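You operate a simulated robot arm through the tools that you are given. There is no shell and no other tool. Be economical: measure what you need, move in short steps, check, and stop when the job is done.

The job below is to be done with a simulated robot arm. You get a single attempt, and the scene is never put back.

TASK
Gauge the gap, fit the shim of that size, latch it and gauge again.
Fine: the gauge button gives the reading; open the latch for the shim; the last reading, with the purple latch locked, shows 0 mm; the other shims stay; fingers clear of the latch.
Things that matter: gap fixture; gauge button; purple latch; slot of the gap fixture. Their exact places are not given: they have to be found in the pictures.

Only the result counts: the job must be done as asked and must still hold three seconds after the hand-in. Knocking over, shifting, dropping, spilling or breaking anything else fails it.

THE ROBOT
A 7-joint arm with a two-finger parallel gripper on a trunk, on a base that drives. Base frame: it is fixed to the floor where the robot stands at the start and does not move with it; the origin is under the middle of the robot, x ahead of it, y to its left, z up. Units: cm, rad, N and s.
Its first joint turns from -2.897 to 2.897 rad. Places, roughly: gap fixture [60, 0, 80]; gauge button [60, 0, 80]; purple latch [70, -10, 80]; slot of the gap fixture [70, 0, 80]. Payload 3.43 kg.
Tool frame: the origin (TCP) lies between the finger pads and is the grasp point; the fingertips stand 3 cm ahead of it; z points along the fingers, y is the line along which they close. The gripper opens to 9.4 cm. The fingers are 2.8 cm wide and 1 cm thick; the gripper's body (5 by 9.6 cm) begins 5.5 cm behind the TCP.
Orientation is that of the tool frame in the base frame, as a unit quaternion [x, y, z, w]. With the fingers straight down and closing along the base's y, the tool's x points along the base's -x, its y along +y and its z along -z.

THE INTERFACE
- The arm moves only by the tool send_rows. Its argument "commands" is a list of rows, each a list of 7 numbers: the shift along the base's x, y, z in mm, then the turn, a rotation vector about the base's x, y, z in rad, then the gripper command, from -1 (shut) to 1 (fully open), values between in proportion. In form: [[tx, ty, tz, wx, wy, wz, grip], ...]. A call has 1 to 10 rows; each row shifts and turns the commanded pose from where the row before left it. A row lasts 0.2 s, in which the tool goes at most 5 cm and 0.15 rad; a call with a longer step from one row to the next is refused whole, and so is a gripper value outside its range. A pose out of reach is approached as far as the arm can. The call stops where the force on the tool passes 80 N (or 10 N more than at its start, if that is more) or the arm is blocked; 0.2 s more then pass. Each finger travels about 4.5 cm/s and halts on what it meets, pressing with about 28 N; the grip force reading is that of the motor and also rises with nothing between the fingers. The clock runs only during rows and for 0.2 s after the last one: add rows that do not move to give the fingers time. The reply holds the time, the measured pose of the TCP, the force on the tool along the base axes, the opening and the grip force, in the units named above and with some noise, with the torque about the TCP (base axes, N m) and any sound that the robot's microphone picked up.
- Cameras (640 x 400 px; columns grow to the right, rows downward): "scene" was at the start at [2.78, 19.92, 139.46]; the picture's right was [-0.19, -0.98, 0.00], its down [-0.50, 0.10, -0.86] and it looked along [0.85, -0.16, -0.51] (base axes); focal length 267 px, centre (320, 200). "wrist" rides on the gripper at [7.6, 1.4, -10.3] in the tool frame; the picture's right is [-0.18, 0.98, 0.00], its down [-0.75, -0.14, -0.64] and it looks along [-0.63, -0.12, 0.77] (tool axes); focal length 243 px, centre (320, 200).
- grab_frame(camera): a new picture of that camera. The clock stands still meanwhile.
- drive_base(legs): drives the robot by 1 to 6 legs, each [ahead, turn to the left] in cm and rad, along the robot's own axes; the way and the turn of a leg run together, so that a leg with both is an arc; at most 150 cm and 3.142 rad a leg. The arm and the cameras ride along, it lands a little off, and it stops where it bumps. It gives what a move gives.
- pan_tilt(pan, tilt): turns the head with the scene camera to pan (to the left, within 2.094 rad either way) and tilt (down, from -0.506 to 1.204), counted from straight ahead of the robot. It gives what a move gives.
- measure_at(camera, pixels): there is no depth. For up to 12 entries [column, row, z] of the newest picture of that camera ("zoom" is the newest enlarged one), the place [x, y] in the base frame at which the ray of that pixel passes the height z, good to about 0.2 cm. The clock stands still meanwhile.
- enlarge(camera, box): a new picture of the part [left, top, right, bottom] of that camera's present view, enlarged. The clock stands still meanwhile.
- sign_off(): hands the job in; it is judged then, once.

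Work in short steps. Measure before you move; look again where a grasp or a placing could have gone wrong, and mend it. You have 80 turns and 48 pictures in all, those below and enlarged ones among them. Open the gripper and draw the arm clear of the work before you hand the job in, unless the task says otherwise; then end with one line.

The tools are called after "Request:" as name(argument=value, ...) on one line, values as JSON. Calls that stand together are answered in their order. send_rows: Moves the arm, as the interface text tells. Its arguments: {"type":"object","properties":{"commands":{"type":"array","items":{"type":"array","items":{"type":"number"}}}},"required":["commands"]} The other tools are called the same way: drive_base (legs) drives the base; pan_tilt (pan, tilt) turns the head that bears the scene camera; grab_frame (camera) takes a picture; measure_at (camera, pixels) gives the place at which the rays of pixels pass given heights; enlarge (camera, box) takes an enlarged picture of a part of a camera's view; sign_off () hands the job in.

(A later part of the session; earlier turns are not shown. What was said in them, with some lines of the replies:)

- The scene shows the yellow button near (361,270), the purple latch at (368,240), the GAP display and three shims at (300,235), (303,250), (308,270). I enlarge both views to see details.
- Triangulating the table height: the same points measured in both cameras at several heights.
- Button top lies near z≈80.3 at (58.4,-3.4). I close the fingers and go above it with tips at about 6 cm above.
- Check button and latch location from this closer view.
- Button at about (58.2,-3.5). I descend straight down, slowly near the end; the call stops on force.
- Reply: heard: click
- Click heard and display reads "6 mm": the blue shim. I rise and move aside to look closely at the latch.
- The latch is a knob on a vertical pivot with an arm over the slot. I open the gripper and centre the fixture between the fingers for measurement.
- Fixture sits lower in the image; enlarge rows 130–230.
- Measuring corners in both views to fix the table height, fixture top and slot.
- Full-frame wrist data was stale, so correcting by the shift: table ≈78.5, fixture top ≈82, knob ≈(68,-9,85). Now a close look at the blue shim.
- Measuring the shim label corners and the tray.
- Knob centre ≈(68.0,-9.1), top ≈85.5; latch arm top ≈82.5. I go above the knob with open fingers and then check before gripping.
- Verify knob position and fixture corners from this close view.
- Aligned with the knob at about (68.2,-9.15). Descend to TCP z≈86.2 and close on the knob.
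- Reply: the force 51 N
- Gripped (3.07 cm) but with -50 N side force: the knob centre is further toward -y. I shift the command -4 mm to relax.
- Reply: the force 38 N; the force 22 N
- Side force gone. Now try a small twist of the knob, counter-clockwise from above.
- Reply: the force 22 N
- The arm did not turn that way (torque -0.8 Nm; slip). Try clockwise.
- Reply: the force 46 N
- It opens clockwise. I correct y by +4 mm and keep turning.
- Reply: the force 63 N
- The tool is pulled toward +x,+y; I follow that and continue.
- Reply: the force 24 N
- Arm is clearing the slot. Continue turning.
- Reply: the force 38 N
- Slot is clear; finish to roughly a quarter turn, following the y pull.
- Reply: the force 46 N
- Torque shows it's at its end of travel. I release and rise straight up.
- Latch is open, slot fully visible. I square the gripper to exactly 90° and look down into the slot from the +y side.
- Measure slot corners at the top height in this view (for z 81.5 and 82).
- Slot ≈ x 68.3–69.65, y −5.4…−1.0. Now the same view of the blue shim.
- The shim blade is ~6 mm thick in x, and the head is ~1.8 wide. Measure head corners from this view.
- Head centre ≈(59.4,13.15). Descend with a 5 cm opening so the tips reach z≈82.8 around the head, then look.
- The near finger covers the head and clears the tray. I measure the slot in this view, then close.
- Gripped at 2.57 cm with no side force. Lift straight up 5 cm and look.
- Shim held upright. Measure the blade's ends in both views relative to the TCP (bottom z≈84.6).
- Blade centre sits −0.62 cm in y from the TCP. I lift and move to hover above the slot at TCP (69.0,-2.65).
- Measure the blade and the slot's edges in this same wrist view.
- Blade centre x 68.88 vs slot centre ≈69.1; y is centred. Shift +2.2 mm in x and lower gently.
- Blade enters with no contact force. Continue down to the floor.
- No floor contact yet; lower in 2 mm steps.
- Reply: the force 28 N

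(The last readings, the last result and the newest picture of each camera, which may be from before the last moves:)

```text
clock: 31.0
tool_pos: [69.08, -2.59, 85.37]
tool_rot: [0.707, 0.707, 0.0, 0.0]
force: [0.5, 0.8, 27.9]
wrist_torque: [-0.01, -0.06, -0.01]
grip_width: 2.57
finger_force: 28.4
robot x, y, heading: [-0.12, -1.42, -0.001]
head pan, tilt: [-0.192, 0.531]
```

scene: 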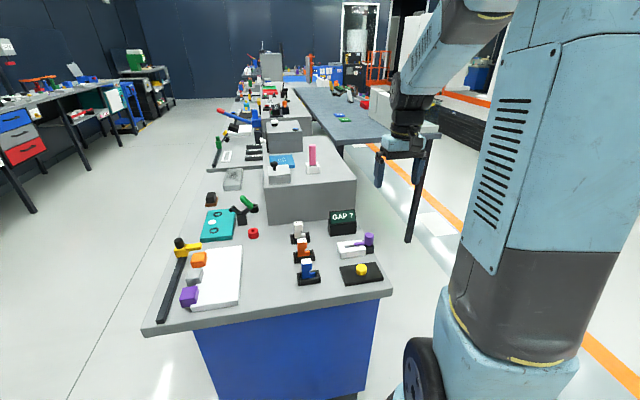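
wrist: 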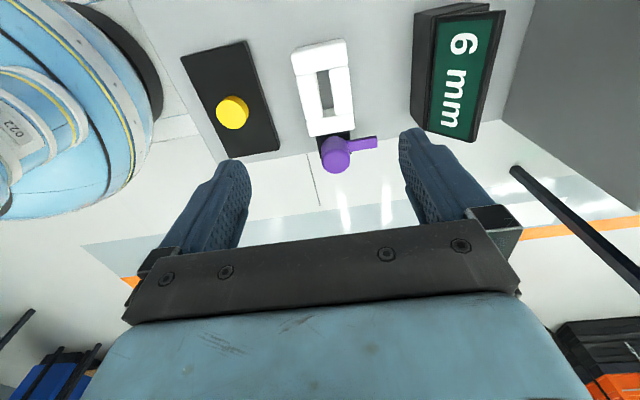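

Contact of 28 N in z: seated. Release, opening moderately, and look.

Request:
send_rows(commands=[[0, 0, 1, 0, 0, 0, -1], [0, 0, 0, 0, 0, 0, 0], [0, 0, 0, 0, 0, 0, 0], [0, 0, 0, 0, 0, 0, 0], [0, 0, 30, 0, 0, 0, 0], [0, 0, 40, 0, 0, 0, 0], [0, 0, 40, 0, 0, 0, 0], [0, 0, 0, 0, 0, 0, 0]])

Request:
enlarge(camera="scene", box=[325, 200, 385, 260])

Request:
enlarge(camera="wrist", box=[240, 50, 400, 150])

```text
clock: 32.8
tool_pos: [69.3, -2.64, 96.32]
tool_rot: [0.707, 0.707, 0.001, 0.001]
force: [-1.3, -0.6, 0.9]
wrist_torque: [0.01, 0.01, -0.02]
grip_width: 4.69
finger_force: 0.1
robot x, y, heading: [-0.05, -1.96, 0.005]
head pan, tilt: [-0.192, 0.531]
```

```text
6.67 times, centred on (355, 230) of scene
```

zoom: 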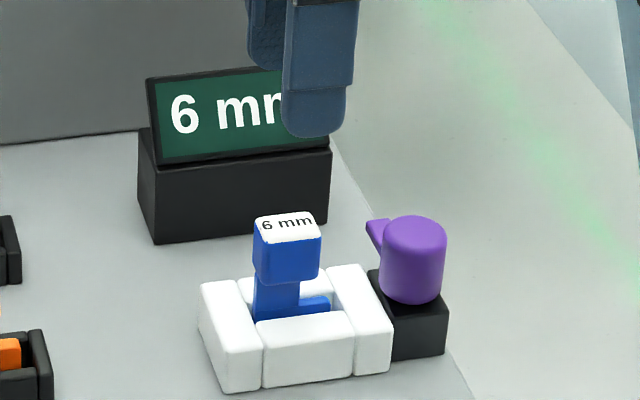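

```text
4.00 times, centred on (320, 100) of wrist
```

zoom: 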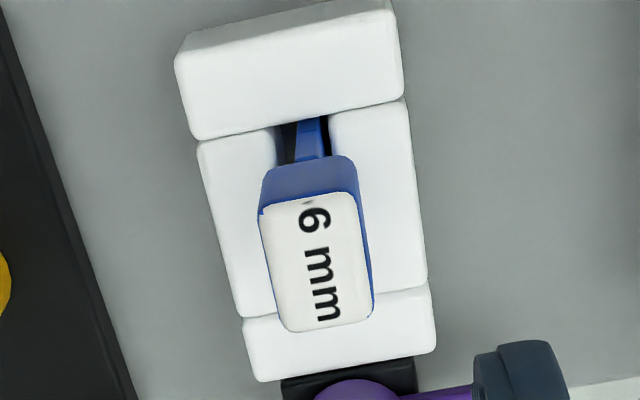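

Shim is seated in the slot. Re-deriving the knob: with its top at ≈84.7 both cameras and grip forces agree on (69.05,-9.5). Move above it and look.

Request:
send_rows(commands=[[-2, -35, 0, 0, 0, 0, 0], [0, -34, 0, 0, 0, 0, 0], [0, 0, -30, 0, 0, 0, 0], [0, 0, -20, 0, 0, 0, 0], [0, 0, 0, 0, 0, 0, 0]])

Request:
grab_frame(camera="wrist")

```text
clock: 34.0
tool_pos: [68.96, -9.57, 91.49]
tool_rot: [0.708, 0.706, 0.0, 0.0]
force: [0.2, 0.1, 0.9]
wrist_torque: [0.01, 0.0, 0.0]
grip_width: 4.71
finger_force: 0.1
robot x, y, heading: [0.46, -1.84, -0.004]
head pan, tilt: [-0.192, 0.531]
```

```text
9 pictures are left
```

wrist: 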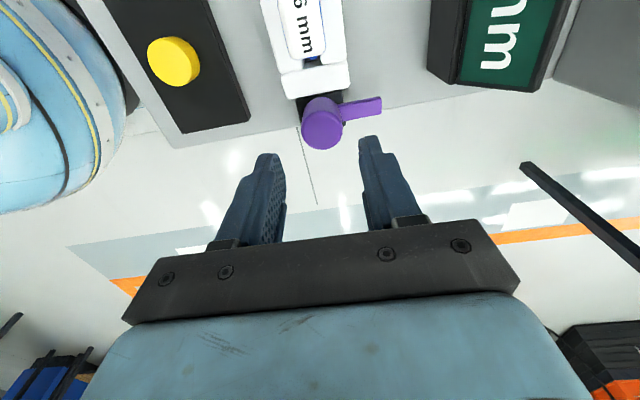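

Request:
measure_at(camera="wrist", pixels=[[322, 130, 84.7], [302, 132, 84.7], [343, 128, 84.7], [381, 102, 82], [322, 130, 85.5]])

```text
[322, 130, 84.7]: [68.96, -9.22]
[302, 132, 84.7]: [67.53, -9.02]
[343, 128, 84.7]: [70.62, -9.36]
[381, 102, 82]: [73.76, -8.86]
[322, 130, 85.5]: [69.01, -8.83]
```

Knob centre ≈(69.05,-9.4), diameter 3.05 as gripped. Descend around it and close.

Request:
send_rows(commands=[[1, 1.5, -25, 0, 0, 0, 0], [0, 0, -25, 0, 0, 0, 0], [0, 0, -9, 0, 0, 0, 0], [0, 0, 0, 0, 0, 0, -1], [0, 0, 0, 0, 0, 0, -1], [0, 0, 0, 0, 0, 0, -1]])

```text
clock: 35.4
tool_pos: [69.0, -9.45, 85.42]
tool_rot: [0.708, 0.706, 0.0, 0.0]
force: [0.7, 1.7, -0.2]
wrist_torque: [0.05, -0.07, 0.02]
grip_width: 3.13
finger_force: 45.2
robot x, y, heading: [0.14, -2.33, -0.001]
head pan, tilt: [-0.192, 0.531]
```

No side force: perfectly centred. Turn counter-clockwise in steps.

Request:
send_rows(commands=[[0, 0, 0, 0, 0, 0.13, -1], [0, 0, 0, 0, 0, 0.13, -1], [0, 0, 0, 0, 0, 0.13, -1], [0, 0, 0, 0, 0, 0.13, -1], [0, 0, 0, 0, 0, 0.13, -1], [0, 0, 0, 0, 0, 0, -1]])

```text
clock: 36.8
tool_pos: [69.11, -9.38, 85.43]
tool_rot: [0.445, 0.895, 0.0, -0.001]
force: [-10.9, 5.9, -9.3]
wrist_torque: [0.09, 0.3, -0.04]
grip_width: 3.08
finger_force: 44.6
robot x, y, heading: [0.21, -1.68, -0.001]
head pan, tilt: [-0.192, 0.531]
```

Request:
send_rows(commands=[[0, 0, 0, 0, 0, 0.13, -1], [0, 0, 0, 0, 0, 0.13, -1], [0, 0, 0, 0, 0, 0.13, -1], [0, 0, 0, 0, 0, 0.13, -1], [0, 0, 0, 0, 0, 0.13, -1], [0, 0, 0, 0, 0, 0, -1]])

Request:
enlarge(camera="scene", box=[325, 200, 385, 260])

```text
clock: 38.2
tool_pos: [68.95, -9.56, 85.41]
tool_rot: [0.136, 0.991, 0.0, -0.002]
force: [-24.5, -3.4, -28.0]
wrist_torque: [0.0, 0.98, -0.01]
grip_width: 3.1
finger_force: 45.3
robot x, y, heading: [0.28, -1.91, -0.002]
head pan, tilt: [-0.192, 0.531]
```

```text
6.67 times, centred on (355, 230) of scene
```

zoom: 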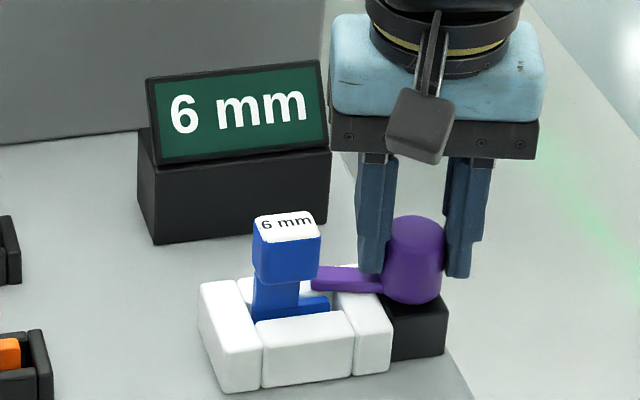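

Arm nearly over the foot, clear of the head. Relax x/z slightly and turn the rest until the stop torque.

Request:
send_rows(commands=[[-2, 0, -1, 0, 0, 0.1, -1], [0, 0, 0, 0, 0, 0.1, -1], [0, 0, 0, 0, 0, 0.08, -1], [0, 0, 0, 0, 0, 0, -1]])

```text
clock: 39.2
tool_pos: [68.94, -9.52, 85.52]
tool_rot: [-0.003, 1.0, 0.001, 0.0]
force: [-2.5, -2.3, -15.6]
wrist_torque: [-0.01, -0.29, -0.49]
grip_width: 3.07
finger_force: 44.8
robot x, y, heading: [-0.37, -1.79, 0.001]
head pan, tilt: [-0.192, 0.531]
```

Request:
send_rows(commands=[[0, 0, 0, 0, 0, 0.07, -1], [0, 0, 0, 0, 0, 0.05, -1], [0, 0, 0, 0, 0, 0, -1]])

Request:
enlarge(camera="scene", box=[325, 200, 385, 260])

```text
clock: 40.0
tool_pos: [68.98, -9.5, 85.59]
tool_rot: [-0.064, 0.998, 0.0, 0.002]
force: [1.1, -5.4, 4.3]
wrist_torque: [-0.17, 0.29, -0.39]
grip_width: 3.08
finger_force: 44.9
robot x, y, heading: [0.36, -1.72, -0.004]
head pan, tilt: [-0.192, 0.531]
```

```text
6.67 times, centred on (355, 230) of scene
```

zoom: 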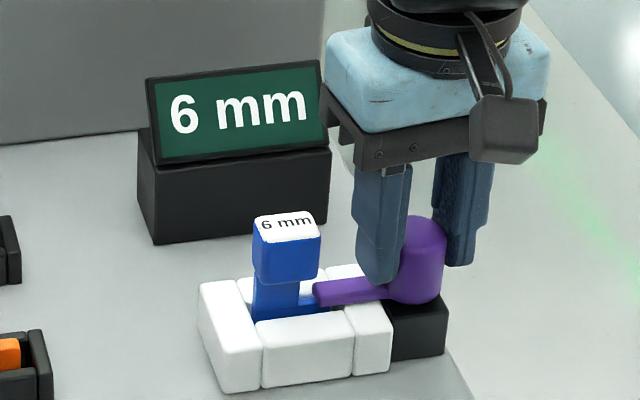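

The arm is back parallel over the foot and against its stop. Release, rise and inspect.

Request:
send_rows(commands=[[0, 0, 0, 0, 0, 0, 0], [0, 0, 0, 0, 0, 0, 0], [0, 0, 0, 0, 0, 0, 0], [0, 0, 20, 0, 0, 0, 0], [0, 0, 40, 0, 0, 0, 0], [0, 0, 40, 0, 0, 0.12, 0], [0, 0, 0, 0, 0, 0, 0]])

Request:
enlarge(camera="scene", box=[325, 200, 385, 260])

```text
clock: 41.6
tool_pos: [68.79, -9.33, 95.5]
tool_rot: [-0.123, 0.992, 0.001, 0.0]
force: [0.6, 0.0, 0.6]
wrist_torque: [-0.03, 0.02, 0.0]
grip_width: 4.71
finger_force: 0.0
robot x, y, heading: [0.28, -1.7, -0.001]
head pan, tilt: [-0.192, 0.531]
```

```text
6.67 times, centred on (355, 230) of scene
```

zoom: 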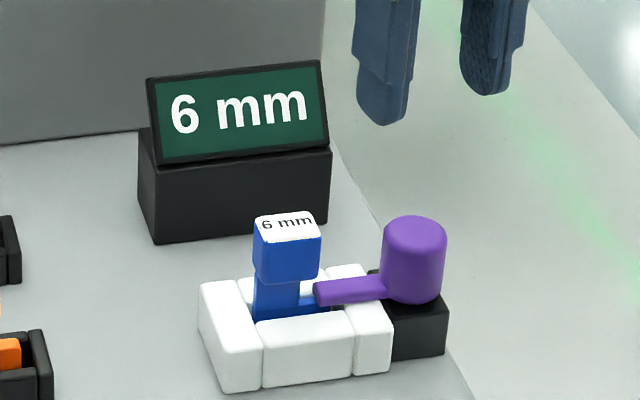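

Latch closed over the shim's foot. Straighten, close fingers, and move above the button.

Request:
send_rows(commands=[[-26, 15, 0, 0, 0, -0.123, -1], [-26, 15, 0, 0, 0, -0.123, -1], [-26, 15, 0, 0, 0, 0, -1], [-25.5, 15.5, 0, 0, 0, 0, -1], [0, 0, -40, 0, 0, 0, -1], [0, 0, -20, 0, 0, 0, -1], [0, 0, 0, 0, 0, 0, -1]])

```text
clock: 43.2
tool_pos: [58.3, -3.51, 89.48]
tool_rot: [-0.002, 1.0, 0.0, -0.001]
force: [-0.1, -0.6, -0.2]
wrist_torque: [0.0, 0.01, -0.02]
grip_width: 0.0
finger_force: 28.0
robot x, y, heading: [0.19, -1.57, 0.002]
head pan, tilt: [-0.192, 0.531]
```

In position above the button; press as before down to z≈83.7.

Request:
send_rows(commands=[[0, 2, -25, 0, 0, 0, -1], [0, 0, -20, 0, 0, 0, -1], [0, 0, -8, 0, 0, 0, -1], [0, 0, -3, 0, 0, 0, -1], [0, 0, -2, 0, 0, 0, -1]])

Request:
enlarge(camera="scene", box=[320, 180, 400, 280])

```text
clock: 44.4
tool_pos: [58.36, -3.26, 83.74]
tool_rot: [0.0, 1.0, 0.0, 0.0]
force: [-2.6, -2.2, 6.3]
wrist_torque: [-0.12, 0.05, 0.01]
grip_width: 0.0
finger_force: 28.0
robot x, y, heading: [-0.28, -1.52, 0.001]
head pan, tilt: [-0.192, 0.531]
heard: click
```

```text
4.00 times, centred on (360, 230) of scene
```

zoom: 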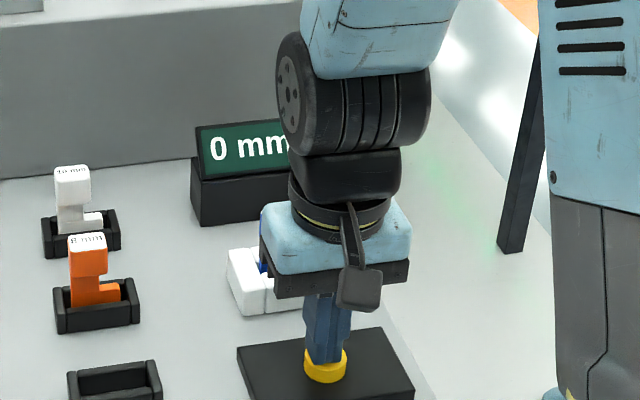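

Display reads 0 mm. Rise clear, open the gripper and check a last time.

Request:
send_rows(commands=[[0, 0, 30, 0, 0, 0, -1], [0, 0, 45, 0, 0, 0, -1], [0, 0, 45, 0, 0, 0, -1], [0, 0, 45, 0, 0, 0, 0], [0, 0, 45, 0, 0, 0, 1], [0, 0, 0, 0, 0, 0, 1], [0, 0, 0, 0, 0, 0, 1]])

Request:
enlarge(camera="scene", box=[280, 180, 420, 290])

```text
clock: 46.0
tool_pos: [58.56, -2.96, 104.51]
tool_rot: [-0.001, 1.0, 0.0, 0.0]
force: [0.1, 0.1, 0.1]
wrist_torque: [0.0, 0.0, -0.01]
grip_width: 8.51
finger_force: 0.1
robot x, y, heading: [0.18, -1.42, 0.003]
head pan, tilt: [-0.192, 0.531]
```

```text
3.64 times, centred on (350, 235) of scene
```

zoom: 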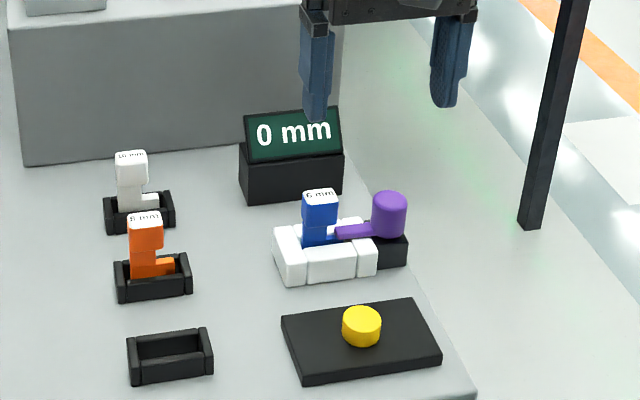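

The display shows 0 mm, the latch is closed over the blue shim, the other shims are in place and the arm is clear. Handing in.

Request:
sign_off()

```text
The job is handed in.
```

The gap gauged at 6 mm, so I fitted the blue 6 mm shim and closed the purple latch over it; the second gauging reads 0 mm, the other shims are still in their trays and the arm is clear.
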